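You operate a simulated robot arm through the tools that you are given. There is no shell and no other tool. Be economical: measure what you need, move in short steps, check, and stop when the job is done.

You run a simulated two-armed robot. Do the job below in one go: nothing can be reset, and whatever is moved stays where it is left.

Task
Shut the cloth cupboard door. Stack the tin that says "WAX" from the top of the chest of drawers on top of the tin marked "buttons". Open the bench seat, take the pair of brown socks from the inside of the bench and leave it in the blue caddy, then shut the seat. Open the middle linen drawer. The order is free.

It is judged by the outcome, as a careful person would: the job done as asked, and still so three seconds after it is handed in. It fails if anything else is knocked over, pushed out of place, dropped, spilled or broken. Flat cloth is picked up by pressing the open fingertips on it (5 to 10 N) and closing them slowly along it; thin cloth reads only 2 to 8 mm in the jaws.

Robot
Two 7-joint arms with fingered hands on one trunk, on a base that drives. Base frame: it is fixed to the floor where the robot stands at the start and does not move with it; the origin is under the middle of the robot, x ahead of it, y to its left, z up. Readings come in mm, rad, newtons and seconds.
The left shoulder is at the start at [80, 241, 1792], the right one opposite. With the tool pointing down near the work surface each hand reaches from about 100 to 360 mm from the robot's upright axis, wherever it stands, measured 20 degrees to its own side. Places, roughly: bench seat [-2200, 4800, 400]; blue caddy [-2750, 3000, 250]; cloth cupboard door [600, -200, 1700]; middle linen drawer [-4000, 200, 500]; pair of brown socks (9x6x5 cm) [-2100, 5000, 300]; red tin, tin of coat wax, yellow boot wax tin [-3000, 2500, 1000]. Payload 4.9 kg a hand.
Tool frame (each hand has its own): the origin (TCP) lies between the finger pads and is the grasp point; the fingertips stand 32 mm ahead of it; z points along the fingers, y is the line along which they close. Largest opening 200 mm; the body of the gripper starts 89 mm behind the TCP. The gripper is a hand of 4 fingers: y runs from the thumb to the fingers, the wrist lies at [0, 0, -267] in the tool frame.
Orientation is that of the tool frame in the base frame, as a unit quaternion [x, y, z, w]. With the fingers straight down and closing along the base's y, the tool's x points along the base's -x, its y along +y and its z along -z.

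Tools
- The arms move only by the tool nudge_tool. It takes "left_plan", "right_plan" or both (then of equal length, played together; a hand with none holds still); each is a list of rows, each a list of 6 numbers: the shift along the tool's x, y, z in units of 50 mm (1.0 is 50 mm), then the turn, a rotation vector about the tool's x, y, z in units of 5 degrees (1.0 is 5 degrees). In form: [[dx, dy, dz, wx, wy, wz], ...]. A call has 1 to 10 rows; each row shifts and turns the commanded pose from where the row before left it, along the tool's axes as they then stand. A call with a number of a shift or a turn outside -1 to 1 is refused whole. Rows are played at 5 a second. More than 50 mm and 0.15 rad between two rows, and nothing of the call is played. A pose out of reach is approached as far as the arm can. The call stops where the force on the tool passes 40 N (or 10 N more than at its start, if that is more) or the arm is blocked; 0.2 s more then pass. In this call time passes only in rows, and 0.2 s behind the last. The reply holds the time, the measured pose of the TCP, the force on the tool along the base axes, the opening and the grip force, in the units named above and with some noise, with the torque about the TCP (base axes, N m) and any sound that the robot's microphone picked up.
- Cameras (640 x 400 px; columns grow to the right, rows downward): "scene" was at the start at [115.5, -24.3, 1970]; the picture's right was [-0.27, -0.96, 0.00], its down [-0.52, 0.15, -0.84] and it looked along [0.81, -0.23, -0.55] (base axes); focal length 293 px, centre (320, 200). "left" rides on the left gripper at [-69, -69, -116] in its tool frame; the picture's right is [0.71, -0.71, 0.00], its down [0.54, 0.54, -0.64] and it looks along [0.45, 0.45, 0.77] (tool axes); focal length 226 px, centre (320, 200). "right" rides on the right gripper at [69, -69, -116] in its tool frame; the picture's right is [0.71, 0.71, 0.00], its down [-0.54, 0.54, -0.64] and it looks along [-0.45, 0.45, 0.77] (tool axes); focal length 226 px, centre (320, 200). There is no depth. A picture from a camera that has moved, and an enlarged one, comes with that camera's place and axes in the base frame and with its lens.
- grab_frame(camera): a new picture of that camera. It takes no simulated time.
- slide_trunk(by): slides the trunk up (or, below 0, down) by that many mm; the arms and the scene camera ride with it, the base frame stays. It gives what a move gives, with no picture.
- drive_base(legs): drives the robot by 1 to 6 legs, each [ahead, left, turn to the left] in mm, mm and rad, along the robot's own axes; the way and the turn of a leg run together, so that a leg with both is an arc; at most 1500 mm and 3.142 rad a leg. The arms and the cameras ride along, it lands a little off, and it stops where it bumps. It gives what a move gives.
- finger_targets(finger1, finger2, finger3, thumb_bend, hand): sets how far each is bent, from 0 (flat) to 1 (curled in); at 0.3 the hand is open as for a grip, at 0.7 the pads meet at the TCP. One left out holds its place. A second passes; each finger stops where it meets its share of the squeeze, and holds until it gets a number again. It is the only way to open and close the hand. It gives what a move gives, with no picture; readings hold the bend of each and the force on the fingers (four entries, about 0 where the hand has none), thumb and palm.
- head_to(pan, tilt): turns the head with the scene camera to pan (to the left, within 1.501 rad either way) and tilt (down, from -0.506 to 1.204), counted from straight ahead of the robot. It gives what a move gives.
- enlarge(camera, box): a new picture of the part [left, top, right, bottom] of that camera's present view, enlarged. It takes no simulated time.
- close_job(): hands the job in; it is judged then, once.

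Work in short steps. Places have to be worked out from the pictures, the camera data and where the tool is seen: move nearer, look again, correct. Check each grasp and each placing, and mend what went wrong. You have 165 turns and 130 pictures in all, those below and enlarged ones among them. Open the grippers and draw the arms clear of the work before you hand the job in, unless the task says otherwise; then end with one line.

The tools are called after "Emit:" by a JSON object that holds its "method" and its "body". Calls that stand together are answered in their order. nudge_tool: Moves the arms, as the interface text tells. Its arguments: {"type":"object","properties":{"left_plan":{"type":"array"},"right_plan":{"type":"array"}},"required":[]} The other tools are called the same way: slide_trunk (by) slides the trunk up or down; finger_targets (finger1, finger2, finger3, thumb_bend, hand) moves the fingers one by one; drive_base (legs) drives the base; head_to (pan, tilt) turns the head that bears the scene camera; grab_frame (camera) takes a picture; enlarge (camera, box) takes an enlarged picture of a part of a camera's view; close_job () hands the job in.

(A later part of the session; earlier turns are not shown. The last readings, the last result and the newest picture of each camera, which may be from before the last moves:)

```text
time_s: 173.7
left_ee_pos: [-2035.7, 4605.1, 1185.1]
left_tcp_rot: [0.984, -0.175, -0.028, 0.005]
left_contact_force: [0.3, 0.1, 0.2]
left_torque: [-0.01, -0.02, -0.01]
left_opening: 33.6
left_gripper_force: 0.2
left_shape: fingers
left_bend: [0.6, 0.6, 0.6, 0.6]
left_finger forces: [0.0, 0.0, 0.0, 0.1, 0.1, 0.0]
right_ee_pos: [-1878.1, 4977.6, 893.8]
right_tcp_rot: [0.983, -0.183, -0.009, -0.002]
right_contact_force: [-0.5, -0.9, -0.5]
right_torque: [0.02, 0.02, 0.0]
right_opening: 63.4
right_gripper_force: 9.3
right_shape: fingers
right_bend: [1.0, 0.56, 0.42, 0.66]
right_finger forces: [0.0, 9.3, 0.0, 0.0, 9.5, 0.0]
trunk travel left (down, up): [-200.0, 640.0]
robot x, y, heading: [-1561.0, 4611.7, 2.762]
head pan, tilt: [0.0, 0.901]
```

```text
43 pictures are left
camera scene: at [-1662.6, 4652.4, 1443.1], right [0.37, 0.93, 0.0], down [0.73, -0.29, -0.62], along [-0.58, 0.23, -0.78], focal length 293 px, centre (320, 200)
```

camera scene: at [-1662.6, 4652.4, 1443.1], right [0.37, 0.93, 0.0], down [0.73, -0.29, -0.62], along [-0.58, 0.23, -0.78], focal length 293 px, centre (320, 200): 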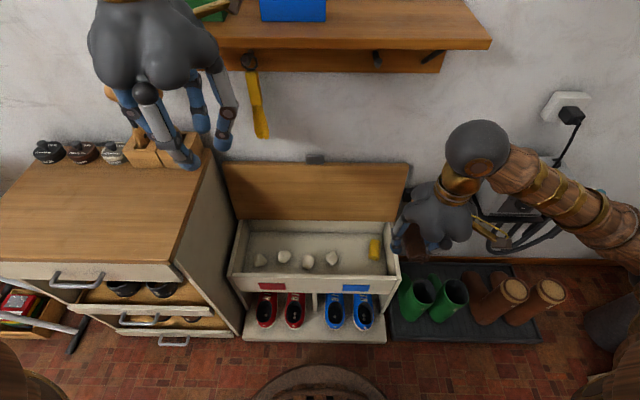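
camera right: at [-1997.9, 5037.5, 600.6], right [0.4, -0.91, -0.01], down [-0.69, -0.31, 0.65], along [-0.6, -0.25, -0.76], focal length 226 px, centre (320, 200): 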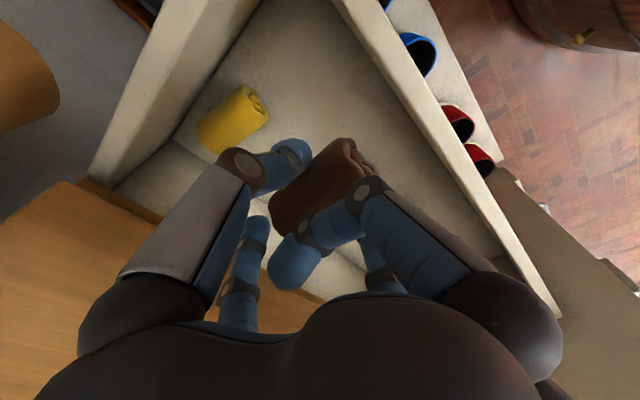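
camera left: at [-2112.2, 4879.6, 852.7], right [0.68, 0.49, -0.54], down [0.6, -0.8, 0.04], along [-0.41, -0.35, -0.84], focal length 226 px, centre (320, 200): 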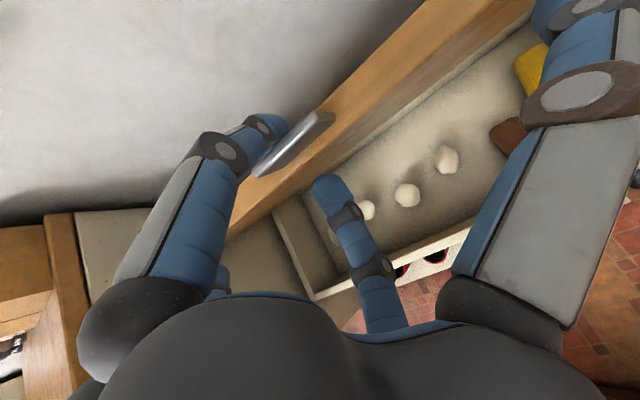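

Lid leans slightly past vertical at the wall; the tab stands on top near (-2360,4910,740). I'll pinch the tab's side edges with the left thumb and finger2. First prepare fingers, lower trunk 150 and bring the left hand in.

Emit:
{"method": "finger_targets", "body": {"hand": "left", "finger1": 1.0, "finger2": 0.4, "finger3": 0.15, "thumb_bend": 0.4}}

Emit:
{"method": "slide_trunk", "body": {"by": -150}}

Emit:
{"method": "nudge_tool", "body": {"left_plan": [[0, -0.35, 0.6, 0, -1, 0], [0, -0.35, 0.6, 0, -1, 0], [0, -0.35, 0.6, 0, -1, 0], [0, -0.35, 0.6, 0, -1, 0], [0, -0.35, 0.6, 0, -1, 0], [0, -0.35, 0.6, 0, -1, 0], [0, -0.35, 0.6, 0, -1, 0], [0, -0.35, 0.6, 0, -1, 0], [0, -0.35, 0.6, 0, -1, 0], [0, 0, 0, 0, 0, 0]]}}

Emit:
{"method": "grab_frame", "body": {"camera": "left"}}

Emit:
{"method": "grab_frame", "body": {"camera": "scene"}}

```text
time_s: 174.7
left_ee_pos: [-2035.7, 4605.0, 1185.9]
left_tcp_rot: [0.984, -0.175, -0.028, 0.005]
left_contact_force: [-0.5, 0.5, 0.0]
left_torque: [0.03, 0.01, -0.02]
left_opening: 99.8
left_gripper_force: 0.1
left_shape: fingers
left_bend: [1.0, 0.4, 0.15, 0.4]
left_finger forces: [0.0, 0.0, 0.0, 0.0, 0.1, 0.0]
right_ee_pos: [-1877.6, 4977.7, 895.0]
right_tcp_rot: [0.983, -0.183, -0.009, -0.001]
right_contact_force: [-1.0, -0.4, -0.3]
right_torque: [-0.02, -0.03, 0.0]
right_opening: 63.3
right_gripper_force: 9.2
right_shape: fingers
right_bend: [1.0, 0.56, 0.42, 0.66]
right_finger forces: [0.1, 9.2, 0.0, 0.0, 9.6, 0.1]
trunk travel left (down, up): [-200.0, 640.0]
robot x, y, heading: [-1564.8, 4612.3, 2.761]
head pan, tilt: [0.0, 0.901]
```

```text
time_s: 176.4
left_ee_pos: [-2036.2, 4605.6, 1036.7]
left_tcp_rot: [0.984, -0.175, -0.029, 0.006]
left_contact_force: [1.0, 0.1, 0.4]
left_torque: [0.01, 0.03, 0.02]
left_opening: 100.3
left_gripper_force: 0.1
left_shape: fingers
left_bend: [1.0, 0.4, 0.15, 0.4]
left_finger forces: [0.1, 0.0, 0.0, 0.1, 0.0, 0.1]
right_ee_pos: [-1878.9, 4977.7, 742.9]
right_tcp_rot: [0.983, -0.183, -0.01, -0.001]
right_contact_force: [-0.1, 0.9, 0.0]
right_torque: [-0.02, 0.01, -0.01]
right_opening: 63.4
right_gripper_force: 9.0
right_shape: fingers
right_bend: [1.0, 0.56, 0.42, 0.66]
right_finger forces: [0.1, 9.3, 0.0, 0.1, 9.6, 0.0]
trunk travel left (down, up): [-50.0, 790.0]
robot x, y, heading: [-1564.9, 4615.2, 2.763]
head pan, tilt: [0.0, 0.901]
```

```text
time_s: 178.6
left_ee_pos: [-2086.1, 4794.2, 795.0]
left_tcp_rot: [0.898, -0.163, -0.404, -0.061]
left_contact_force: [0.0, 0.1, 0.3]
left_torque: [0.02, -0.03, -0.02]
left_opening: 100.3
left_gripper_force: 0.1
left_shape: fingers
left_bend: [1.0, 0.4, 0.15, 0.4]
left_finger forces: [0.0, 0.0, 0.0, 0.0, 0.1, 0.1]
left hand out of reach, approached as far as the arm can: row 5, 6
right_ee_pos: [-1878.7, 4976.9, 743.2]
right_tcp_rot: [0.983, -0.183, -0.009, -0.002]
right_contact_force: [-0.4, 0.5, -0.4]
right_torque: [-0.01, -0.02, 0.02]
right_opening: 63.3
right_gripper_force: 9.5
right_shape: fingers
right_bend: [1.0, 0.56, 0.42, 0.66]
right_finger forces: [0.0, 9.3, 0.1, 0.0, 9.5, 0.0]
trunk travel left (down, up): [-50.0, 790.0]
robot x, y, heading: [-1564.7, 4612.2, 2.769]
head pan, tilt: [0.0, 0.901]
```

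```text
42 pictures are left
camera left: at [-2023.0, 4846.9, 922.9], right [0.68, 0.49, -0.54], down [0.6, -0.8, 0.04], along [-0.41, -0.35, -0.84], focal length 226 px, centre (320, 200)
```

left: 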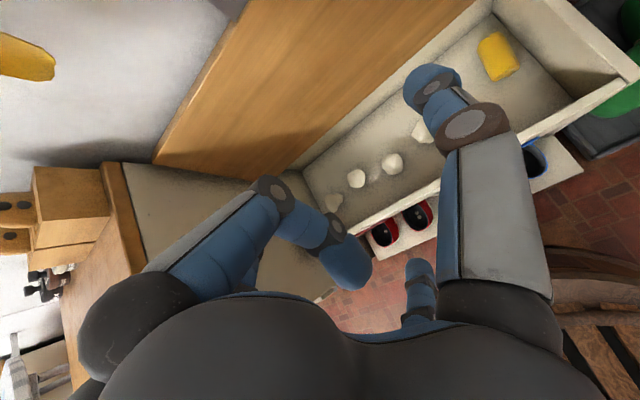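

```text
41 pictures are left
camera scene: at [-1662.3, 4651.9, 1293.2], right [0.37, 0.93, 0.0], down [0.73, -0.29, -0.62], along [-0.58, 0.23, -0.78], focal length 293 px, centre (320, 200)
```

scene: 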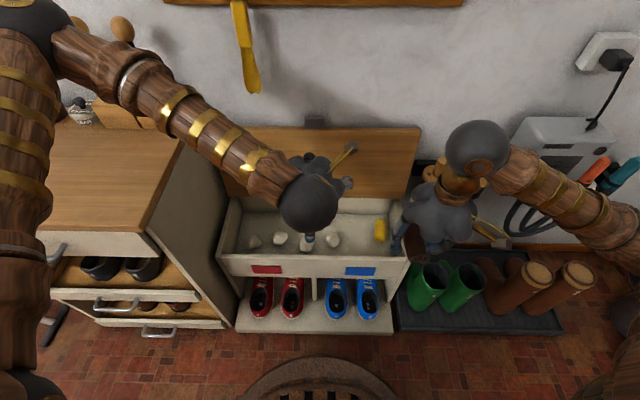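

Tab triangulated at (-2347,4906,757). I advance most of the way and check.

Emit:
{"method": "nudge_tool", "body": {"left_plan": [[-0.48, -0.04, 0.62, 0, 0, 0], [-0.48, -0.04, 0.62, 0, 0, 0], [-0.48, -0.04, 0.62, 0, 0, 0], [-0.48, -0.04, 0.62, 0, 0, 0], [-0.48, -0.04, 0.62, 0, 0, 0], [0, 0, 0, 0, 0, 0]]}}

Emit:
{"method": "grab_frame", "body": {"camera": "left"}}

```text
time_s: 180.0
left_ee_pos: [-2267.0, 4869.0, 781.0]
left_tcp_rot: [0.898, -0.163, -0.404, -0.062]
left_contact_force: [0.3, -0.4, -0.3]
left_torque: [0.01, -0.04, -0.01]
left_opening: 100.2
left_gripper_force: 0.0
left_shape: fingers
left_bend: [1.0, 0.4, 0.15, 0.4]
left_finger forces: [0.0, 0.0, 0.0, 0.0, 0.1, 0.0]
right_ee_pos: [-1878.7, 4977.4, 744.3]
right_tcp_rot: [0.983, -0.183, -0.009, -0.002]
right_contact_force: [-0.2, 0.7, -0.4]
right_torque: [-0.01, -0.01, -0.03]
right_opening: 63.4
right_gripper_force: 9.3
right_shape: fingers
right_bend: [1.0, 0.56, 0.42, 0.66]
right_finger forces: [0.1, 9.2, 0.1, 0.0, 9.4, 0.0]
trunk travel left (down, up): [-50.0, 790.0]
robot x, y, heading: [-1563.3, 4615.0, 2.765]
head pan, tilt: [0.0, 0.901]
```

```text
40 pictures are left
camera left: at [-2204.2, 4923.4, 908.8], right [0.68, 0.49, -0.54], down [0.6, -0.8, 0.04], along [-0.41, -0.35, -0.84], focal length 226 px, centre (320, 200)
```

left: 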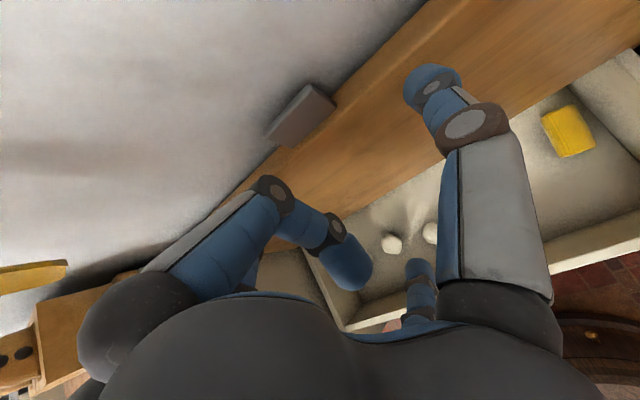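

Tab straight ahead; final approach.

Emit:
{"method": "nudge_tool", "body": {"left_plan": [[-0.4, -0.1, 0.58, 0, 0, 0], [-0.3, -0.08, 0.43, 0, 0, 0], [0, 0, 0, 0, 0, 0]]}}

Emit:
{"method": "grab_frame", "body": {"camera": "left"}}

Emit:
{"method": "enlarge", "body": {"camera": "scene", "box": [240, 80, 420, 220]}}

```text
time_s: 180.8
left_ee_pos: [-2316.7, 4896.8, 770.7]
left_tcp_rot: [0.899, -0.166, -0.401, -0.062]
left_contact_force: [32.8, -17.1, -4.9]
left_torque: [-0.83, -0.8, -3.13]
left_opening: 100.0
left_gripper_force: 17.8
left_shape: fingers
left_bend: [1.0, 0.4, 0.15, 0.4]
left_finger forces: [0.1, 0.0, 0.0, 0.0, 36.6, 0.0]
right_ee_pos: [-1876.5, 4975.8, 745.1]
right_tcp_rot: [0.983, -0.183, -0.01, -0.002]
right_contact_force: [0.3, 0.0, -0.7]
right_torque: [0.02, 0.0, -0.01]
right_opening: 63.6
right_gripper_force: 9.4
right_shape: fingers
right_bend: [1.0, 0.56, 0.42, 0.66]
right_finger forces: [0.1, 9.3, 0.0, 0.0, 9.4, 0.0]
trunk travel left (down, up): [-50.0, 790.0]
robot x, y, heading: [-1564.0, 4615.7, 2.765]
head pan, tilt: [0.0, 0.901]
```

```text
39 pictures are left
camera left: at [-2254.3, 4951.5, 899.0], right [0.69, 0.49, -0.54], down [0.6, -0.8, 0.04], along [-0.41, -0.35, -0.84], focal length 226 px, centre (320, 200)
```

left: 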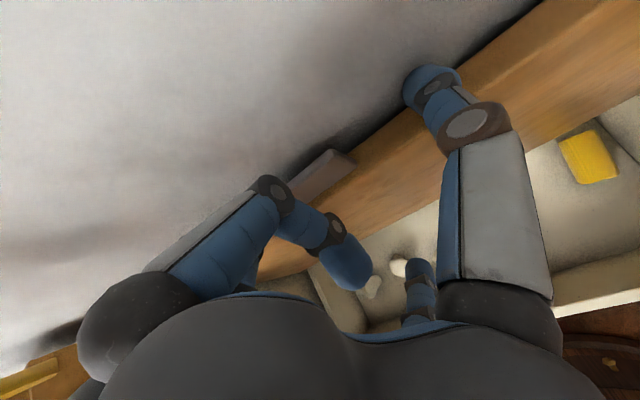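

```text
2.86 times, centred on (330, 150) of scene
camera zoom: at [-1659.7, 4650.8, 1293.2], right [0.37, 0.93, 0.0], down [0.73, -0.29, -0.62], along [-0.58, 0.23, -0.78], focal length 836 px, centre (291, 343)
```

zoom: 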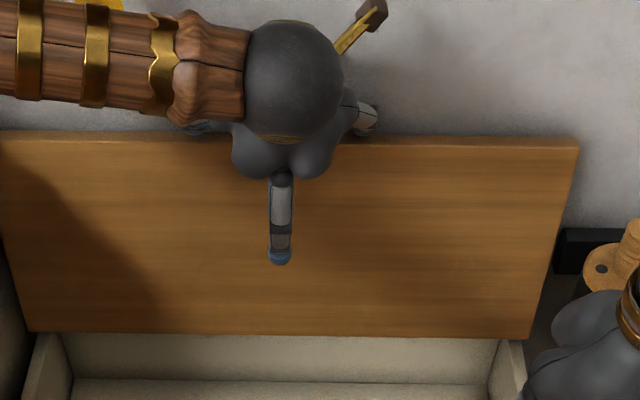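

The thumb tip reached the wall, and the tab is now between thumb and finger2. I back off 5 mm and close those two on the tab's edges.

Emit:
{"method": "nudge_tool", "body": {"left_plan": [[0.07, 0, -0.08, 0, 0, 0], [0, 0, 0, 0, 0, 0]]}}

Emit:
{"method": "finger_targets", "body": {"hand": "left", "finger2": 0.56, "thumb_bend": 0.56}}

Emit:
{"method": "grab_frame", "body": {"camera": "left"}}

```text
time_s: 181.4
left_ee_pos: [-2317.7, 4897.3, 772.7]
left_tcp_rot: [0.898, -0.165, -0.403, -0.062]
left_contact_force: [25.1, -11.3, -5.9]
left_torque: [-0.92, -0.57, -2.36]
left_opening: 101.3
left_gripper_force: 13.5
left_shape: fingers
left_bend: [1.0, 0.4, 0.15, 0.4]
left_finger forces: [0.0, 0.0, 0.0, 0.0, 27.0, 0.0]
right_ee_pos: [-1878.2, 4976.7, 744.4]
right_tcp_rot: [0.983, -0.184, -0.01, -0.001]
right_contact_force: [1.0, -0.9, -1.2]
right_torque: [-0.02, 0.01, -0.02]
right_opening: 63.3
right_gripper_force: 9.2
right_shape: fingers
right_bend: [1.0, 0.56, 0.42, 0.66]
right_finger forces: [0.1, 9.3, 0.1, 0.0, 9.5, 0.0]
trunk travel left (down, up): [-50.0, 790.0]
robot x, y, heading: [-1567.5, 4615.6, 2.765]
head pan, tilt: [0.0, 0.901]
```

```text
time_s: 182.4
left_ee_pos: [-2313.9, 4898.0, 774.7]
left_tcp_rot: [0.898, -0.165, -0.404, -0.063]
left_contact_force: [33.8, -1.1, 4.0]
left_torque: [0.31, -0.83, -2.64]
left_opening: 88.0
left_gripper_force: 16.1
left_shape: fingers
left_bend: [1.0, 0.56, 0.15, 0.51]
left_finger forces: [0.1, 0.0, 0.0, 0.1, 31.8, 0.0]
right_ee_pos: [-1876.6, 4978.0, 744.7]
right_tcp_rot: [0.983, -0.183, -0.011, -0.002]
right_contact_force: [0.5, 0.2, -0.2]
right_torque: [0.05, -0.01, 0.0]
right_opening: 63.4
right_gripper_force: 9.2
right_shape: fingers
right_bend: [1.0, 0.56, 0.42, 0.66]
right_finger forces: [0.0, 9.4, 0.0, 0.0, 9.4, 0.0]
trunk travel left (down, up): [-50.0, 790.0]
robot x, y, heading: [-1564.6, 4612.1, 2.766]
head pan, tilt: [0.0, 0.901]
```

```text
37 pictures are left
camera left: at [-2251.4, 4950.9, 902.3], right [0.68, 0.49, -0.54], down [0.6, -0.8, 0.04], along [-0.42, -0.35, -0.84], focal length 226 px, centre (320, 200)
```

left: 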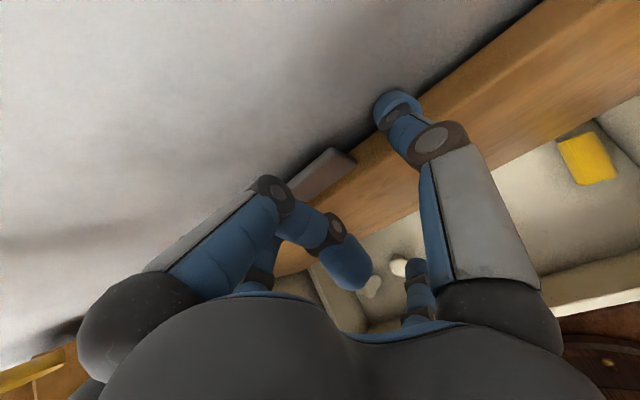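

Thumb still presses the wall/lid. I back off 12 mm and close further.

Emit:
{"method": "nudge_tool", "body": {"left_plan": [[0.16, 0, -0.18, 0, 0, 0], [0, 0, 0, 0, 0, 0]]}}

Emit:
{"method": "finger_targets", "body": {"hand": "left", "finger2": 0.66, "thumb_bend": 0.66}}

Emit:
{"method": "grab_frame", "body": {"camera": "left"}}

```text
time_s: 183.0
left_ee_pos: [-2308.8, 4892.1, 772.5]
left_tcp_rot: [0.898, -0.162, -0.405, -0.061]
left_contact_force: [-0.5, -0.5, -0.1]
left_torque: [-0.07, -0.02, -0.02]
left_opening: 75.9
left_gripper_force: 0.1
left_shape: fingers
left_bend: [1.0, 0.56, 0.15, 0.56]
left_finger forces: [0.1, 0.1, 0.1, 0.0, 0.0, 0.1]
right_ee_pos: [-1878.8, 4977.5, 743.3]
right_tcp_rot: [0.983, -0.183, -0.008, -0.001]
right_contact_force: [0.0, 0.3, -0.6]
right_torque: [0.03, 0.02, -0.01]
right_opening: 63.6
right_gripper_force: 9.4
right_shape: fingers
right_bend: [1.0, 0.56, 0.42, 0.66]
right_finger forces: [0.0, 9.3, 0.0, 0.1, 9.5, 0.0]
trunk travel left (down, up): [-50.0, 790.0]
robot x, y, heading: [-1563.7, 4612.3, 2.77]
head pan, tilt: [0.0, 0.901]
```

```text
time_s: 184.0
left_ee_pos: [-2306.3, 4894.1, 772.7]
left_tcp_rot: [0.899, -0.164, -0.403, -0.061]
left_contact_force: [5.9, 2.5, 2.0]
left_torque: [0.01, 0.01, -0.03]
left_opening: 69.3
left_gripper_force: 9.8
left_shape: fingers
left_bend: [1.0, 0.61, 0.15, 0.62]
left_finger forces: [0.0, 12.2, 0.0, 0.0, 8.1, 0.0]
right_ee_pos: [-1878.1, 4977.8, 745.9]
right_tcp_rot: [0.983, -0.182, -0.009, -0.002]
right_contact_force: [0.6, -0.2, -0.2]
right_torque: [0.02, 0.03, 0.01]
right_opening: 63.7
right_gripper_force: 9.7
right_shape: fingers
right_bend: [1.0, 0.56, 0.42, 0.66]
right_finger forces: [0.1, 9.3, 0.0, 0.0, 9.3, 0.0]
trunk travel left (down, up): [-50.0, 790.0]
robot x, y, heading: [-1563.7, 4618.5, 2.764]
head pan, tilt: [0.0, 0.901]
```

```text
36 pictures are left
camera left: at [-2242.9, 4947.0, 900.2], right [0.68, 0.49, -0.54], down [0.6, -0.8, 0.04], along [-0.41, -0.35, -0.84], focal length 226 px, centre (320, 200)
```

left: 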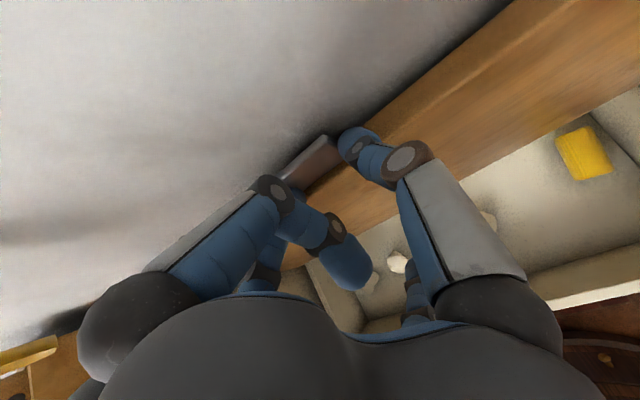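

Tab pinched (12/8 N). I pull it back along the closing arc.

Emit:
{"method": "nudge_tool", "body": {"left_plan": [[0.33, 0, -0.4, 0, 0, 0], [0.36, 0, -0.37, 0, 0, 0], [0.39, 0, -0.34, 0, 0, 0], [0.42, 0, -0.3, 0, 0, 0], [0.45, 0, -0.27, 0, 0, 0], [0, 0, 0, 0, 0, 0]]}}

Emit:
{"method": "grab_frame", "body": {"camera": "left"}}

```text
time_s: 185.4
left_ee_pos: [-2186.3, 4851.3, 754.8]
left_tcp_rot: [0.898, -0.163, -0.403, -0.062]
left_contact_force: [0.6, -0.5, -0.3]
left_torque: [0.0, 0.03, 0.05]
left_opening: 61.4
left_gripper_force: 0.0
left_shape: fingers
left_bend: [1.0, 0.65, 0.15, 0.66]
left_finger forces: [0.1, 0.0, 0.0, 0.0, 0.1, 0.1]
right_ee_pos: [-1879.3, 4977.3, 742.6]
right_tcp_rot: [0.983, -0.182, -0.009, -0.002]
right_contact_force: [0.0, -0.2, 0.3]
right_torque: [0.01, 0.02, 0.05]
right_opening: 63.7
right_gripper_force: 9.2
right_shape: fingers
right_bend: [1.0, 0.56, 0.42, 0.66]
right_finger forces: [0.0, 9.3, 0.0, 0.0, 9.3, 0.0]
trunk travel left (down, up): [-50.0, 790.0]
robot x, y, heading: [-1563.5, 4612.0, 2.766]
head pan, tilt: [0.0, 0.901]
```

```text
35 pictures are left
camera left: at [-2122.6, 4904.0, 883.3], right [0.68, 0.49, -0.54], down [0.6, -0.8, 0.04], along [-0.41, -0.35, -0.84], focal length 226 px, centre (320, 200)
```

left: 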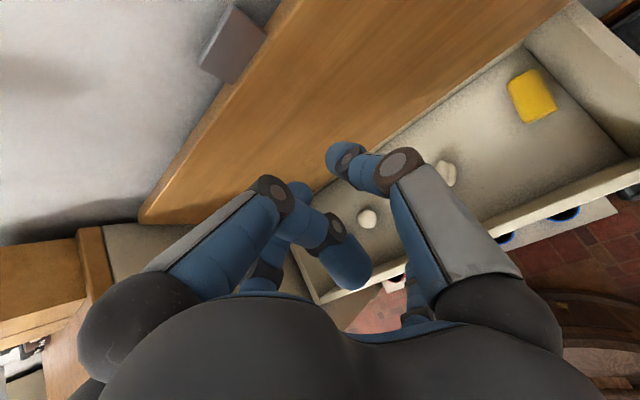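

The pinch slipped. New idea: hook finger1 behind the tab from above, with finger3 in front. I set the fingers and move above the tab.

Emit:
{"method": "finger_targets", "body": {"hand": "left", "finger1": 0.5, "finger2": 0.0, "finger3": 0.45, "thumb_bend": 0.0}}

Emit:
{"method": "nudge_tool", "body": {"left_plan": [[-0.56, 0, -0.5, 0, 0, 0], [-0.56, 0, -0.5, 0, 0, 0], [-0.573, 0, 0.64, 0, 0, 0], [-0.573, 0, 0.64, 0, 0, 0], [-0.4, 0, 0.45, 0, 0, 0], [0, 0, 0, 0, 0, 0]]}}

Emit:
{"method": "grab_frame", "body": {"camera": "left"}}

```text
time_s: 186.4
left_ee_pos: [-2184.6, 4850.4, 755.6]
left_tcp_rot: [0.899, -0.163, -0.403, -0.062]
left_contact_force: [0.1, 0.9, -0.4]
left_torque: [-0.01, -0.03, 0.02]
left_opening: 141.4
left_gripper_force: 0.0
left_shape: fingers
left_bend: [0.5, 0.01, 0.45, 0.0]
left_finger forces: [0.1, 0.0, 0.0, 0.0, 0.0, 0.0]
right_ee_pos: [-1879.3, 4977.5, 745.0]
right_tcp_rot: [0.983, -0.183, -0.009, -0.001]
right_contact_force: [0.0, 0.1, 0.1]
right_torque: [0.02, -0.02, 0.0]
right_opening: 63.7
right_gripper_force: 9.3
right_shape: fingers
right_bend: [1.0, 0.56, 0.42, 0.66]
right_finger forces: [0.0, 9.3, 0.0, 0.0, 9.3, 0.0]
trunk travel left (down, up): [-50.0, 790.0]
robot x, y, heading: [-1564.9, 4613.7, 2.769]
head pan, tilt: [0.0, 0.901]
```

```text
time_s: 187.8
left_ee_pos: [-2294.6, 4890.1, 830.3]
left_tcp_rot: [0.898, -0.164, -0.403, -0.061]
left_contact_force: [10.4, -4.3, 2.2]
left_torque: [0.1, 0.26, 0.0]
left_opening: 135.3
left_gripper_force: 5.3
left_shape: fingers
left_bend: [0.54, 0.01, 0.45, 0.0]
left_finger forces: [11.0, 0.0, 0.1, 0.0, 0.0, 0.0]
right_ee_pos: [-1877.3, 4976.3, 744.6]
right_tcp_rot: [0.983, -0.184, -0.01, -0.002]
right_contact_force: [0.0, 0.3, 0.0]
right_torque: [-0.02, -0.01, -0.02]
right_opening: 63.5
right_gripper_force: 9.3
right_shape: fingers
right_bend: [1.0, 0.56, 0.42, 0.66]
right_finger forces: [0.0, 9.2, 0.1, 0.0, 9.5, 0.0]
trunk travel left (down, up): [-50.0, 790.0]
robot x, y, heading: [-1564.1, 4609.9, 2.761]
head pan, tilt: [0.0, 0.901]
```

```text
34 pictures are left
camera left: at [-2231.9, 4943.2, 958.1], right [0.68, 0.49, -0.54], down [0.6, -0.8, 0.04], along [-0.41, -0.35, -0.84], focal length 226 px, centre (320, 200)
```

left: 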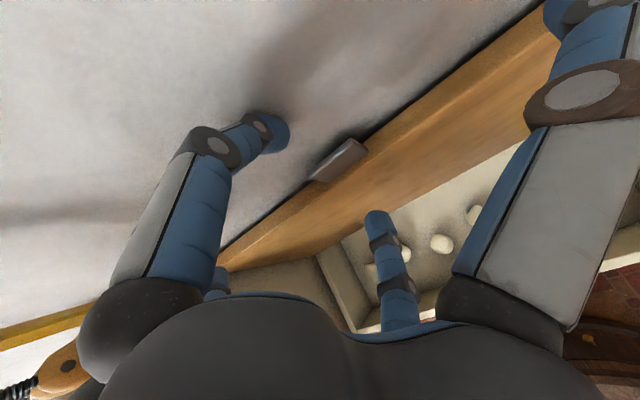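

Finger1 rests on the wall just above, laterally lined up with the tab. I slide it down behind the tab.

Emit:
{"method": "nudge_tool", "body": {"left_plan": [[0.07, 0, -0.08, 0, 0, 0], [0.22, 0, 0.2, 0, 0, 0], [0.22, 0, 0.2, 0, 0, 0], [0.22, 0, 0.2, 0, 0, 0], [0.22, 0, 0.2, 0, 0, 0], [0.15, 0, 0.13, 0, 0, 0], [0, 0, 0, 0, 0, 0]]}}

Emit:
{"method": "grab_frame", "body": {"camera": "left"}}

```text
time_s: 189.4
left_ee_pos: [-2290.5, 4887.3, 762.0]
left_tcp_rot: [0.898, -0.163, -0.404, -0.061]
left_contact_force: [10.8, -3.6, 7.9]
left_torque: [0.2, 0.54, 0.0]
left_opening: 137.9
left_gripper_force: 8.2
left_shape: fingers
left_bend: [0.52, 0.01, 0.45, 0.0]
left_finger forces: [15.8, 0.0, 0.0, 0.1, 0.0, 0.1]
right_ee_pos: [-1877.7, 4977.8, 745.4]
right_tcp_rot: [0.983, -0.184, -0.009, -0.002]
right_contact_force: [0.6, -0.2, -0.8]
right_torque: [-0.01, -0.02, -0.01]
right_opening: 63.6
right_gripper_force: 9.6
right_shape: fingers
right_bend: [1.0, 0.56, 0.42, 0.66]
right_finger forces: [0.0, 9.3, 0.0, 0.1, 9.4, 0.1]
trunk travel left (down, up): [-50.0, 790.0]
robot x, y, heading: [-1565.9, 4616.9, 2.766]
head pan, tilt: [0.0, 0.901]
```

```text
33 pictures are left
camera left: at [-2226.9, 4940.0, 889.2], right [0.68, 0.49, -0.54], down [0.6, -0.8, 0.04], along [-0.41, -0.35, -0.84], focal length 226 px, centre (320, 200)
```

left: 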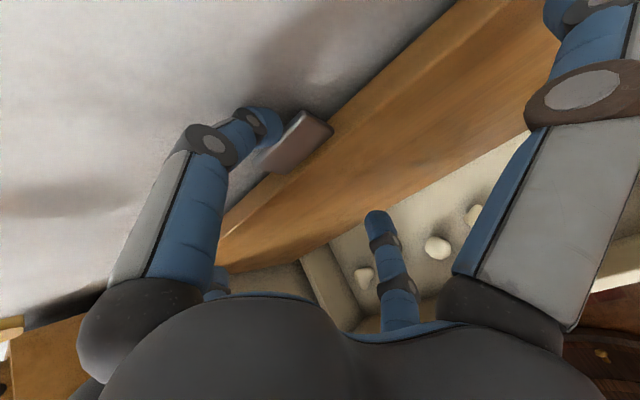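

Finger1's tip is behind the tab. I pull back along the arc.

Emit:
{"method": "nudge_tool", "body": {"left_plan": [[0.33, 0, -0.4, 0, 0, 0], [0.36, 0, -0.37, 0, 0, 0], [0.39, 0, -0.34, 0, 0, 0], [0.42, 0, -0.3, 0, 0, 0], [0.45, 0, -0.27, 0, 0, 0], [0.47, 0, -0.22, 0, 0, 0], [0.49, 0, -0.18, 0, 0, 0]]}}

Emit:
{"method": "grab_frame", "body": {"camera": "left"}}

```text
time_s: 191.0
left_ee_pos: [-2124.9, 4825.7, 721.7]
left_tcp_rot: [0.898, -0.164, -0.403, -0.062]
left_contact_force: [0.0, -0.1, 0.7]
left_torque: [0.0, 0.04, 0.0]
left_opening: 141.4
left_gripper_force: 0.1
left_shape: fingers
left_bend: [0.5, 0.01, 0.45, 0.0]
left_finger forces: [0.1, 0.0, 0.1, 0.0, 0.1, 0.1]
right_ee_pos: [-1878.6, 4978.8, 743.3]
right_tcp_rot: [0.983, -0.184, -0.008, -0.001]
right_contact_force: [-0.8, -0.7, -0.3]
right_torque: [-0.01, -0.01, 0.01]
right_opening: 63.5
right_gripper_force: 9.4
right_shape: fingers
right_bend: [1.0, 0.56, 0.42, 0.66]
right_finger forces: [0.1, 9.3, 0.0, 0.1, 9.3, 0.0]
trunk travel left (down, up): [-50.0, 790.0]
robot x, y, heading: [-1563.1, 4614.9, 2.768]
head pan, tilt: [0.0, 0.901]
```

```text
32 pictures are left
camera left: at [-2062.0, 4879.3, 849.1], right [0.68, 0.49, -0.54], down [0.6, -0.8, 0.04], along [-0.41, -0.35, -0.84], focal length 226 px, centre (320, 200)
```

left: 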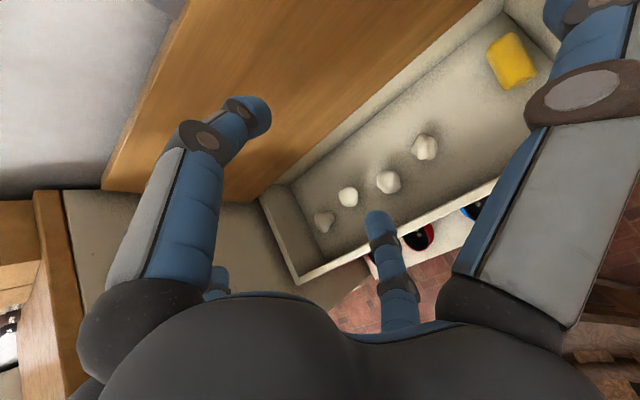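

I check the lid's present angle from the scene camera.

Emit:
{"method": "grab_frame", "body": {"camera": "scene"}}

```text
31 pictures are left
camera scene: at [-1662.7, 4652.6, 1293.1], right [0.37, 0.93, 0.0], down [0.73, -0.29, -0.62], along [-0.58, 0.23, -0.78], focal length 293 px, centre (320, 200)
```

scene: 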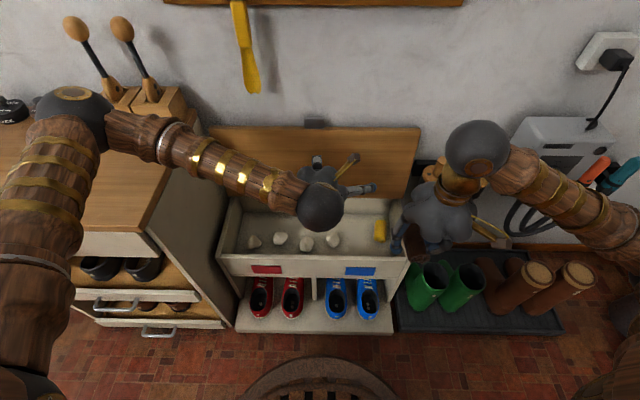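

Still upright: the hook engaged too shallowly. I repeat, going 30 mm deeper.

Emit:
{"method": "nudge_tool", "body": {"left_plan": [[-0.536, 0, -0.48, 0, 0, 0], [-0.536, 0, -0.48, 0, 0, 0], [-0.536, 0, -0.48, 0, 0, 0], [-0.6, 0, 0.675, 0, 0, 0], [-0.6, 0, 0.675, 0, 0, 0], [-0.6, 0, 0.675, 0, 0, 0], [-0.57, 0, 0.64, 0, 0, 0], [0, 0, 0, 0, 0, 0]]}}

Emit:
{"method": "nudge_tool", "body": {"left_plan": [[0.06, 0, -0.06, 0, 0, 0], [0.22, 0, 0.2, 0, 0, 0], [0.22, 0, 0.2, 0, 0, 0], [0.22, 0, 0.2, 0, 0, 0], [0.22, 0, 0.2, 0, 0, 0], [0.22, 0, 0.2, 0, 0, 0], [0.22, 0, 0.2, 0, 0, 0], [0, 0, 0, 0, 0, 0]]}}

Emit:
{"method": "finger_targets", "body": {"hand": "left", "finger1": 0.66, "finger3": 0.55}}

Emit:
{"method": "grab_frame", "body": {"camera": "left"}}

```text
time_s: 192.8
left_ee_pos: [-2291.8, 4890.9, 827.8]
left_tcp_rot: [0.898, -0.163, -0.403, -0.061]
left_contact_force: [9.4, -3.9, 0.9]
left_torque: [0.04, 0.14, -0.02]
left_opening: 136.0
left_gripper_force: 5.2
left_shape: fingers
left_bend: [0.54, 0.01, 0.45, 0.0]
left_finger forces: [9.8, 0.1, 0.0, 0.0, 0.0, 0.0]
right_ee_pos: [-1877.4, 4977.1, 745.0]
right_tcp_rot: [0.983, -0.183, -0.01, -0.002]
right_contact_force: [-0.9, -0.1, -0.7]
right_torque: [-0.01, -0.06, 0.01]
right_opening: 63.3
right_gripper_force: 9.5
right_shape: fingers
right_bend: [1.0, 0.56, 0.42, 0.66]
right_finger forces: [0.1, 9.3, 0.0, 0.1, 9.4, 0.0]
trunk travel left (down, up): [-50.0, 790.0]
robot x, y, heading: [-1560.8, 4613.7, 2.773]
head pan, tilt: [0.0, 0.901]
```

```text
time_s: 194.4
left_ee_pos: [-2288.0, 4888.1, 754.1]
left_tcp_rot: [0.894, -0.165, -0.41, -0.066]
left_contact_force: [20.2, -8.5, 27.6]
left_torque: [0.63, 1.8, 0.05]
left_opening: 141.5
left_gripper_force: 23.2
left_shape: fingers
left_bend: [0.48, 0.01, 0.45, 0.0]
left_finger forces: [47.6, 0.0, 0.0, 0.1, 0.0, 0.0]
right_ee_pos: [-1876.2, 4976.4, 744.9]
right_tcp_rot: [0.983, -0.183, -0.01, -0.001]
right_contact_force: [-0.8, -0.3, -0.8]
right_torque: [-0.01, 0.02, 0.01]
right_opening: 63.3
right_gripper_force: 9.2
right_shape: fingers
right_bend: [1.0, 0.56, 0.42, 0.66]
right_finger forces: [0.1, 9.3, 0.1, 0.1, 9.4, 0.0]
trunk travel left (down, up): [-50.0, 790.0]
robot x, y, heading: [-1563.3, 4615.7, 2.765]
head pan, tilt: [0.0, 0.901]
stopped in row 7 (left hand): the force on the tool passed its limit at 45 N (the readings are from after the stop); the commanded pose is now the measured one
```

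```text
time_s: 195.1
left_ee_pos: [-2288.5, 4889.7, 756.8]
left_tcp_rot: [0.894, -0.165, -0.411, -0.067]
left_contact_force: [16.9, -7.9, 29.3]
left_torque: [0.66, 1.84, 0.0]
left_opening: 141.7
left_gripper_force: 24.0
left_shape: fingers
left_bend: [0.51, 0.01, 0.55, 0.0]
left_finger forces: [47.2, 0.1, 0.0, 0.0, 0.0, 0.0]
right_ee_pos: [-1875.8, 4976.1, 746.1]
right_tcp_rot: [0.983, -0.184, -0.011, -0.002]
right_contact_force: [-0.1, -0.3, -0.8]
right_torque: [-0.02, -0.02, 0.0]
right_opening: 63.6
right_gripper_force: 9.1
right_shape: fingers
right_bend: [1.0, 0.56, 0.42, 0.66]
right_finger forces: [0.1, 9.2, 0.0, 0.0, 9.4, 0.0]
trunk travel left (down, up): [-50.0, 790.0]
robot x, y, heading: [-1564.5, 4617.1, 2.766]
head pan, tilt: [0.0, 0.901]
stopped (left hand): the force on the tool passed its limit at 46 N (the readings are from after the stop); the commanded pose is now the measured one
```

```text
30 pictures are left
camera left: at [-2222.3, 4941.1, 884.3], right [0.68, 0.49, -0.55], down [0.6, -0.8, 0.02], along [-0.43, -0.34, -0.84], focal length 226 px, centre (320, 200)
```

left: 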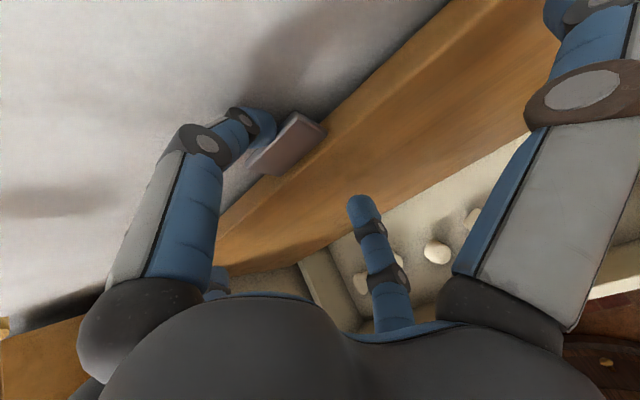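

Finger1 is now seated behind the tab on the lid's top edge. I shift a little right and pull back with slight downward bias.

Emit:
{"method": "nudge_tool", "body": {"left_plan": [[-0.02, -0.15, -0.03, 0, 0, 0], [0.27, 0, -0.3, 0, 0, 0], [0.38, 0, -0.33, 0, 0, 0], [0.41, 0, -0.31, 0, 0, 0], [0.45, 0, -0.27, 0, 0, 0], [0.47, 0, -0.22, 0, 0, 0], [0, 0, 0, 0, 0, 0]]}}

Emit:
{"method": "grab_frame", "body": {"camera": "left"}}

```text
time_s: 196.7
left_ee_pos: [-2173.2, 4854.0, 726.4]
left_tcp_rot: [0.895, -0.164, -0.409, -0.065]
left_contact_force: [3.7, -7.0, 28.3]
left_torque: [0.81, 2.37, 0.54]
left_opening: 163.4
left_gripper_force: 14.1
left_shape: fingers
left_bend: [0.42, 0.01, 0.55, 0.0]
left_finger forces: [28.6, 0.1, 0.1, 0.0, 0.0, 0.0]
right_ee_pos: [-1876.5, 4977.0, 745.3]
right_tcp_rot: [0.983, -0.183, -0.01, -0.002]
right_contact_force: [-0.1, -0.4, -0.4]
right_torque: [0.05, -0.02, 0.02]
right_opening: 63.5
right_gripper_force: 9.2
right_shape: fingers
right_bend: [1.0, 0.56, 0.42, 0.66]
right_finger forces: [0.0, 9.3, 0.0, 0.0, 9.3, 0.1]
trunk travel left (down, up): [-50.0, 790.0]
robot x, y, heading: [-1564.4, 4612.0, 2.764]
head pan, tilt: [0.0, 0.901]
```

```text
29 pictures are left
camera left: at [-2108.6, 4906.1, 854.4], right [0.68, 0.49, -0.55], down [0.6, -0.8, 0.02], along [-0.42, -0.34, -0.84], focal length 226 px, centre (320, 200)
```

left: 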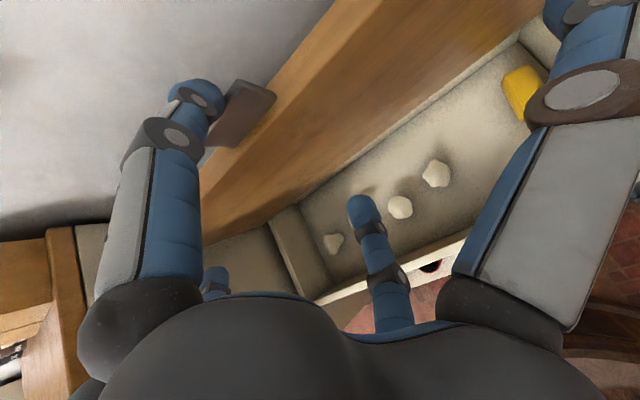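

The lid follows the hook now. Continue pulling.

Emit:
{"method": "nudge_tool", "body": {"left_plan": [[0.36, 0, -0.38, 0, 0, 0], [0.38, 0, -0.33, 0, 0, 0], [0.42, 0, -0.29, 0, 0, 0], [0.44, 0, -0.25, 0, 0, 0], [0.47, 0, -0.22, 0, 0, 0], [0, 0, 0, 0, 0, 0]]}}

Emit:
{"method": "grab_frame", "body": {"camera": "left"}}

```text
time_s: 198.1
left_ee_pos: [-2062.0, 4809.1, 696.2]
left_tcp_rot: [0.896, -0.165, -0.407, -0.065]
left_contact_force: [-0.3, 0.8, -0.2]
left_torque: [-0.04, 0.01, -0.02]
left_opening: 137.0
left_gripper_force: 0.0
left_shape: fingers
left_bend: [0.54, 0.01, 0.55, 0.0]
left_finger forces: [0.0, 0.0, 0.0, 0.0, 0.1, 0.0]
right_ee_pos: [-1878.6, 4977.1, 744.3]
right_tcp_rot: [0.983, -0.184, -0.009, -0.001]
right_contact_force: [-0.7, -0.7, -1.0]
right_torque: [0.02, 0.0, 0.02]
right_opening: 63.2
right_gripper_force: 9.6
right_shape: fingers
right_bend: [1.0, 0.56, 0.42, 0.66]
right_finger forces: [0.0, 9.3, 0.1, 0.0, 9.4, 0.1]
trunk travel left (down, up): [-50.0, 790.0]
robot x, y, heading: [-1568.6, 4612.9, 2.769]
head pan, tilt: [0.0, 0.901]
```

```text
28 pictures are left
camera left: at [-1997.6, 4860.6, 824.2], right [0.68, 0.49, -0.54], down [0.6, -0.8, 0.03], along [-0.42, -0.34, -0.84], focal length 226 px, centre (320, 200)
```

left: 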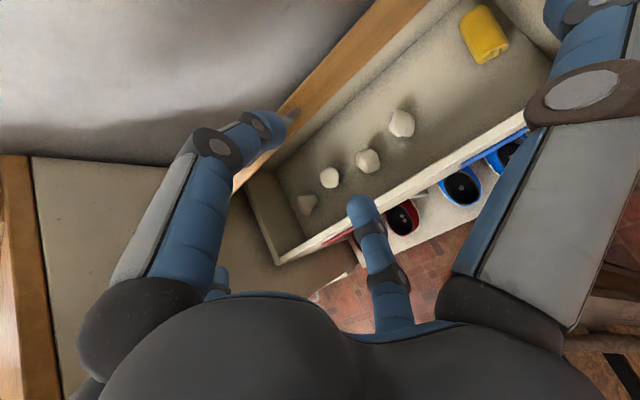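

The lid is now about 49° open. I'll make a fist with the left hand, go over the top edge and press it down along the arc.

Emit:
{"method": "nudge_tool", "body": {"left_plan": [[-0.45, 0, -0.4, 0, 0, 0], [-0.45, 0, -0.4, 0, 0, 0], [0, 0, 0, 0, 0, 0]]}}

Emit:
{"method": "finger_targets", "body": {"hand": "left", "finger1": 0.7, "finger2": 0.7, "finger3": 0.7, "thumb_bend": 0.7}}

Emit:
{"method": "nudge_tool", "body": {"left_plan": [[-0.63, 0, 0.71, 0, 0, 0], [-0.63, 0, 0.71, 0, 0, 0], [0.5, 0, 0.45, 0, 0, 0], [0.5, 0, 0.45, 0, 0, 0], [0, 0, 0, 0, 0, 0]]}}

Emit:
{"method": "grab_frame", "body": {"camera": "scene"}}

```text
time_s: 198.9
left_ee_pos: [-2060.9, 4813.0, 756.8]
left_tcp_rot: [0.896, -0.164, -0.407, -0.064]
left_contact_force: [-0.3, -0.1, 0.4]
left_torque: [-0.01, 0.0, 0.02]
left_opening: 136.8
left_gripper_force: 0.1
left_shape: fingers
left_bend: [0.54, 0.01, 0.55, 0.0]
left_finger forces: [0.1, 0.1, 0.0, 0.0, 0.1, 0.0]
right_ee_pos: [-1877.8, 4977.2, 743.8]
right_tcp_rot: [0.983, -0.183, -0.008, -0.002]
right_contact_force: [-0.3, -0.3, -0.5]
right_torque: [0.01, 0.0, 0.05]
right_opening: 63.5
right_gripper_force: 9.9
right_shape: fingers
right_bend: [1.0, 0.56, 0.42, 0.66]
right_finger forces: [0.0, 9.3, 0.1, 0.0, 9.3, 0.0]
trunk travel left (down, up): [-50.0, 790.0]
robot x, y, heading: [-1557.7, 4610.7, 2.761]
head pan, tilt: [0.0, 0.901]
```

```text
time_s: 199.9
left_ee_pos: [-2060.5, 4812.0, 757.4]
left_tcp_rot: [0.896, -0.164, -0.408, -0.065]
left_contact_force: [-0.2, -1.4, -0.1]
left_torque: [-0.03, -0.01, -0.02]
left_opening: 2.1
left_gripper_force: 0.0
left_shape: fingers
left_bend: [0.7, 0.68, 0.7, 0.69]
left_finger forces: [0.1, 0.1, 0.0, 0.1, 0.0, 0.0]
right_ee_pos: [-1878.0, 4977.6, 743.9]
right_tcp_rot: [0.983, -0.183, -0.009, -0.001]
right_contact_force: [0.7, 0.9, -0.4]
right_torque: [-0.02, 0.0, 0.02]
right_opening: 63.8
right_gripper_force: 9.6
right_shape: fingers
right_bend: [1.0, 0.56, 0.42, 0.66]
right_finger forces: [0.0, 9.4, 0.0, 0.1, 9.5, 0.0]
trunk travel left (down, up): [-50.0, 790.0]
robot x, y, heading: [-1564.6, 4614.0, 2.762]
head pan, tilt: [0.0, 0.901]
```

```text
time_s: 201.1
left_ee_pos: [-2150.0, 4844.9, 691.6]
left_tcp_rot: [0.896, -0.164, -0.408, -0.064]
left_contact_force: [0.1, -0.1, 1.1]
left_torque: [0.0, -0.02, 0.01]
left_opening: 2.2
left_gripper_force: 0.1
left_shape: fingers
left_bend: [0.7, 0.68, 0.7, 0.69]
left_finger forces: [0.0, 0.0, 0.1, 0.1, 0.1, 0.0]
right_ee_pos: [-1877.5, 4977.6, 744.0]
right_tcp_rot: [0.983, -0.183, -0.008, -0.002]
right_contact_force: [0.9, -0.3, -0.2]
right_torque: [0.06, -0.03, -0.01]
right_opening: 63.7
right_gripper_force: 9.9
right_shape: fingers
right_bend: [1.0, 0.56, 0.42, 0.66]
right_finger forces: [0.1, 9.3, 0.1, 0.1, 9.4, 0.0]
trunk travel left (down, up): [-50.0, 790.0]
robot x, y, heading: [-1565.9, 4612.4, 2.768]
head pan, tilt: [0.0, 0.901]
```

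```text
27 pictures are left
camera scene: at [-1661.7, 4652.1, 1293.1], right [0.37, 0.93, 0.0], down [0.73, -0.29, -0.62], along [-0.58, 0.23, -0.78], focal length 293 px, centre (320, 200)
```

scene: 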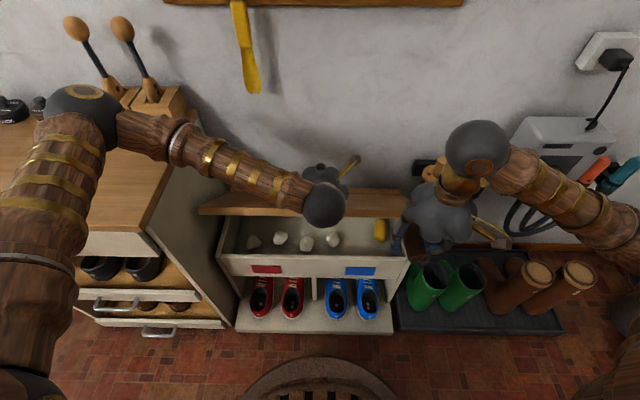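

The lid is around 45° with my fist over it. Press down along the arc.

Emit:
{"method": "nudge_tool", "body": {"left_plan": [[0.45, 0, 0.4, 0, 0, 0], [0.64, 0, 0.04, 0, 0, 0], [0.71, 0, 0.1, 0, 0, 0], [0.72, 0, 0.16, 0, 0, 0], [0.72, 0, 0.27, 0, 0, 0], [0, 0, 0, 0, 0, 0]]}}

Emit:
{"method": "grab_frame", "body": {"camera": "scene"}}

```text
time_s: 202.5
left_ee_pos: [-2082.5, 4816.2, 535.2]
left_tcp_rot: [0.896, -0.165, -0.407, -0.065]
left_contact_force: [-0.5, 1.0, -0.6]
left_torque: [0.0, 0.01, 0.01]
left_opening: 2.1
left_gripper_force: 0.0
left_shape: fingers
left_bend: [0.7, 0.68, 0.7, 0.69]
left_finger forces: [0.0, 0.0, 0.0, 0.0, 0.1, 0.1]
right_ee_pos: [-1877.4, 4977.7, 745.0]
right_tcp_rot: [0.983, -0.183, -0.009, -0.002]
right_contact_force: [0.7, -0.5, -0.4]
right_torque: [0.03, -0.02, 0.0]
right_opening: 63.7
right_gripper_force: 9.6
right_shape: fingers
right_bend: [1.0, 0.56, 0.42, 0.66]
right_finger forces: [0.1, 9.4, 0.0, 0.1, 9.4, 0.1]
trunk travel left (down, up): [-50.0, 790.0]
robot x, y, heading: [-1561.6, 4615.2, 2.763]
head pan, tilt: [0.0, 0.901]
```

```text
26 pictures are left
camera scene: at [-1662.2, 4651.7, 1293.1], right [0.37, 0.93, 0.0], down [0.73, -0.29, -0.62], along [-0.58, 0.23, -0.78], focal length 293 px, centre (320, 200)
```

scene: 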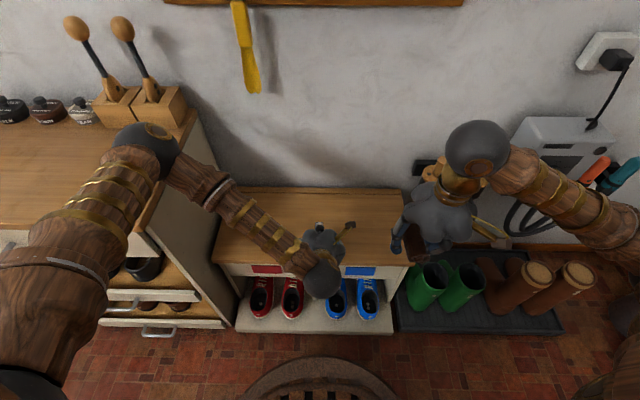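

The lid appears shut; I press gently to confirm contact.

Emit:
{"method": "nudge_tool", "body": {"left_plan": [[0.3, 0, 0.27, 0, 0, 0], [0.22, 0, 0.2, 0, 0, 0], [0.15, 0, 0.13, 0, 0, 0], [0.1, 0, 0.09, 0, 0, 0], [0, 0, 0, 0, 0, 0]]}}

Emit:
{"method": "enlarge", "body": {"camera": "scene", "box": [190, 160, 430, 340]}}

```text
time_s: 203.7
left_ee_pos: [-2083.8, 4816.6, 486.8]
left_tcp_rot: [0.895, -0.164, -0.41, -0.066]
left_contact_force: [5.5, 0.0, 32.0]
left_torque: [0.24, -0.09, -0.1]
left_opening: 3.7
left_gripper_force: 19.0
left_shape: fingers
left_bend: [0.69, 0.68, 0.71, 0.69]
left_finger forces: [0.1, 0.0, 15.8, 0.1, 21.5, 0.1]
right_ee_pos: [-1876.6, 4977.5, 744.9]
right_tcp_rot: [0.983, -0.183, -0.009, -0.001]
right_contact_force: [0.1, 0.7, -1.0]
right_torque: [0.01, 0.0, 0.01]
right_opening: 63.2
right_gripper_force: 9.4
right_shape: fingers
right_bend: [1.0, 0.56, 0.42, 0.66]
right_finger forces: [0.1, 9.3, 0.0, 0.0, 9.4, 0.0]
trunk travel left (down, up): [-50.0, 790.0]
robot x, y, heading: [-1564.0, 4612.8, 2.766]
head pan, tilt: [0.0, 0.901]
```

```text
2.22 times, centred on (310, 250) of scene
camera zoom: at [-1659.5, 4651.4, 1293.7], right [0.37, 0.93, 0.0], down [0.73, -0.29, -0.62], along [-0.58, 0.23, -0.78], focal length 650 px, centre (342, 89)
```

zoom: 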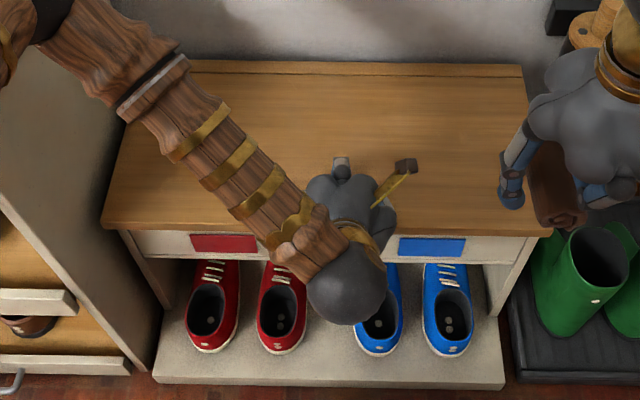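

Shut (32 N press). I withdraw the left hand upward and back.

Emit:
{"method": "nudge_tool", "body": {"left_plan": [[-0.74, 0, -0.66, 0, 0, 0], [-0.74, 0, -0.66, 0, 0, 0], [-0.74, 0, -0.66, 0, 0, 0], [-0.74, 0, -0.66, 0, 0, 0], [-0.74, 0, -0.66, 0, 0, 0], [0, 0.5, 0, 0, 1, 0], [0, 0.5, 0, 0, 1, 0], [0, 0.5, 0, 0, 1, 0], [0, 0.5, 0, 0, 1, 0], [0, 0.5, 0, 0, 1, 0]]}}

Emit:
{"method": "nudge_tool", "body": {"left_plan": [[0.5, 0, 0, 0, 1, 0], [0.5, 0, 0, 0, 1, 0], [0.5, 0, 0, 0, 1, 0], [0, 0, 0, 0, 1, 0], [0, 0, 0, 0, 0.8, 0]]}}

Emit:
{"method": "drive_base", "body": {"legs": [[-450, 0, 0]]}}

Emit:
{"method": "slide_trunk", "body": {"by": 150}}

Emit:
{"method": "enlarge", "body": {"camera": "scene", "box": [140, 60, 500, 300]}}

```text
time_s: 205.9
left_ee_pos: [-2125.5, 4702.1, 734.0]
left_tcp_rot: [0.963, -0.175, -0.202, -0.028]
left_contact_force: [-0.2, -0.2, -0.2]
left_torque: [-0.01, -0.03, -0.02]
left_opening: 3.1
left_gripper_force: 0.1
left_shape: fingers
left_bend: [0.69, 0.68, 0.71, 0.69]
left_finger forces: [0.0, 0.0, 0.0, 0.0, 0.0, 0.0]
right_ee_pos: [-1878.5, 4976.7, 744.8]
right_tcp_rot: [0.983, -0.183, -0.009, -0.002]
right_contact_force: [-0.3, 0.2, 0.6]
right_torque: [0.0, -0.02, 0.02]
right_opening: 63.5
right_gripper_force: 9.8
right_shape: fingers
right_bend: [1.0, 0.56, 0.42, 0.66]
right_finger forces: [0.0, 9.3, 0.0, 0.0, 9.4, 0.0]
trunk travel left (down, up): [-50.0, 790.0]
robot x, y, heading: [-1559.9, 4609.5, 2.762]
head pan, tilt: [0.0, 0.901]
```

```text
time_s: 207.1
left_ee_pos: [-2058.1, 4677.2, 709.0]
left_tcp_rot: [0.984, -0.176, 0.002, 0.009]
left_contact_force: [-0.3, 0.1, 0.7]
left_torque: [0.01, 0.04, -0.02]
left_opening: 3.3
left_gripper_force: 0.1
left_shape: fingers
left_bend: [0.69, 0.68, 0.71, 0.69]
left_finger forces: [0.0, 0.0, 0.0, 0.0, 0.0, 0.0]
right_ee_pos: [-1877.6, 4977.3, 743.6]
right_tcp_rot: [0.983, -0.183, -0.008, -0.001]
right_contact_force: [0.2, -0.3, 0.2]
right_torque: [0.0, 0.01, 0.0]
right_opening: 63.6
right_gripper_force: 10.4
right_shape: fingers
right_bend: [1.0, 0.56, 0.42, 0.66]
right_finger forces: [0.1, 9.3, 0.0, 0.0, 9.4, 0.0]
trunk travel left (down, up): [-50.0, 790.0]
robot x, y, heading: [-1559.5, 4613.2, 2.763]
head pan, tilt: [0.0, 0.901]
```

```text
time_s: 209.8
left_ee_pos: [-1643.2, 4510.6, 709.7]
left_tcp_rot: [0.985, -0.172, 0.001, 0.009]
left_contact_force: [-0.3, -0.7, -0.1]
left_torque: [-0.01, 0.01, -0.02]
left_opening: 3.3
left_gripper_force: 0.1
left_shape: fingers
left_bend: [0.69, 0.68, 0.71, 0.69]
left_finger forces: [0.0, 0.0, 0.1, 0.0, 0.0, 0.1]
right_ee_pos: [-1464.5, 4812.3, 744.1]
right_tcp_rot: [0.984, -0.18, -0.008, -0.001]
right_contact_force: [0.4, -0.5, 0.5]
right_torque: [0.03, 0.01, 0.03]
right_opening: 63.8
right_gripper_force: 9.5
right_shape: fingers
right_bend: [1.0, 0.56, 0.42, 0.66]
right_finger forces: [0.1, 9.3, 0.0, 0.1, 9.4, 0.0]
trunk travel left (down, up): [-50.0, 790.0]
robot x, y, heading: [-1146.3, 4453.1, 2.772]
head pan, tilt: [0.0, 0.901]
```

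```text
time_s: 211.5
left_ee_pos: [-1643.7, 4510.1, 859.2]
left_tcp_rot: [0.985, -0.172, 0.001, 0.009]
left_contact_force: [-0.3, -0.5, -0.3]
left_torque: [-0.02, -0.01, -0.01]
left_opening: 3.1
left_gripper_force: 0.2
left_shape: fingers
left_bend: [0.69, 0.68, 0.71, 0.69]
left_finger forces: [0.0, 0.0, 0.0, 0.0, 0.0, 0.0]
right_ee_pos: [-1465.3, 4811.9, 893.4]
right_tcp_rot: [0.984, -0.18, -0.009, -0.002]
right_contact_force: [-0.4, 0.9, -0.1]
right_torque: [-0.02, 0.02, 0.0]
right_opening: 63.5
right_gripper_force: 8.8
right_shape: fingers
right_bend: [1.0, 0.56, 0.42, 0.66]
right_finger forces: [0.0, 9.3, 0.0, 0.1, 9.3, 0.0]
trunk travel left (down, up): [-200.0, 640.0]
robot x, y, heading: [-1147.5, 4448.3, 2.774]
head pan, tilt: [0.0, 0.901]
```

```text
1.67 times, centred on (320, 180) of scene
camera zoom: at [-1246.6, 4489.2, 1443.0], right [0.36, 0.93, 0.0], down [0.73, -0.28, -0.62], along [-0.58, 0.22, -0.78], focal length 488 px, centre (320, 233)
```

zoom: 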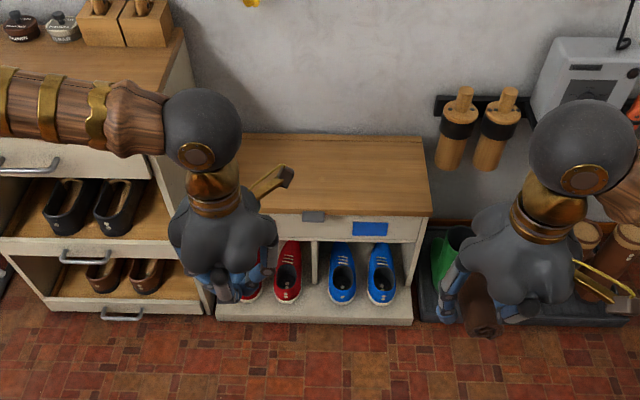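

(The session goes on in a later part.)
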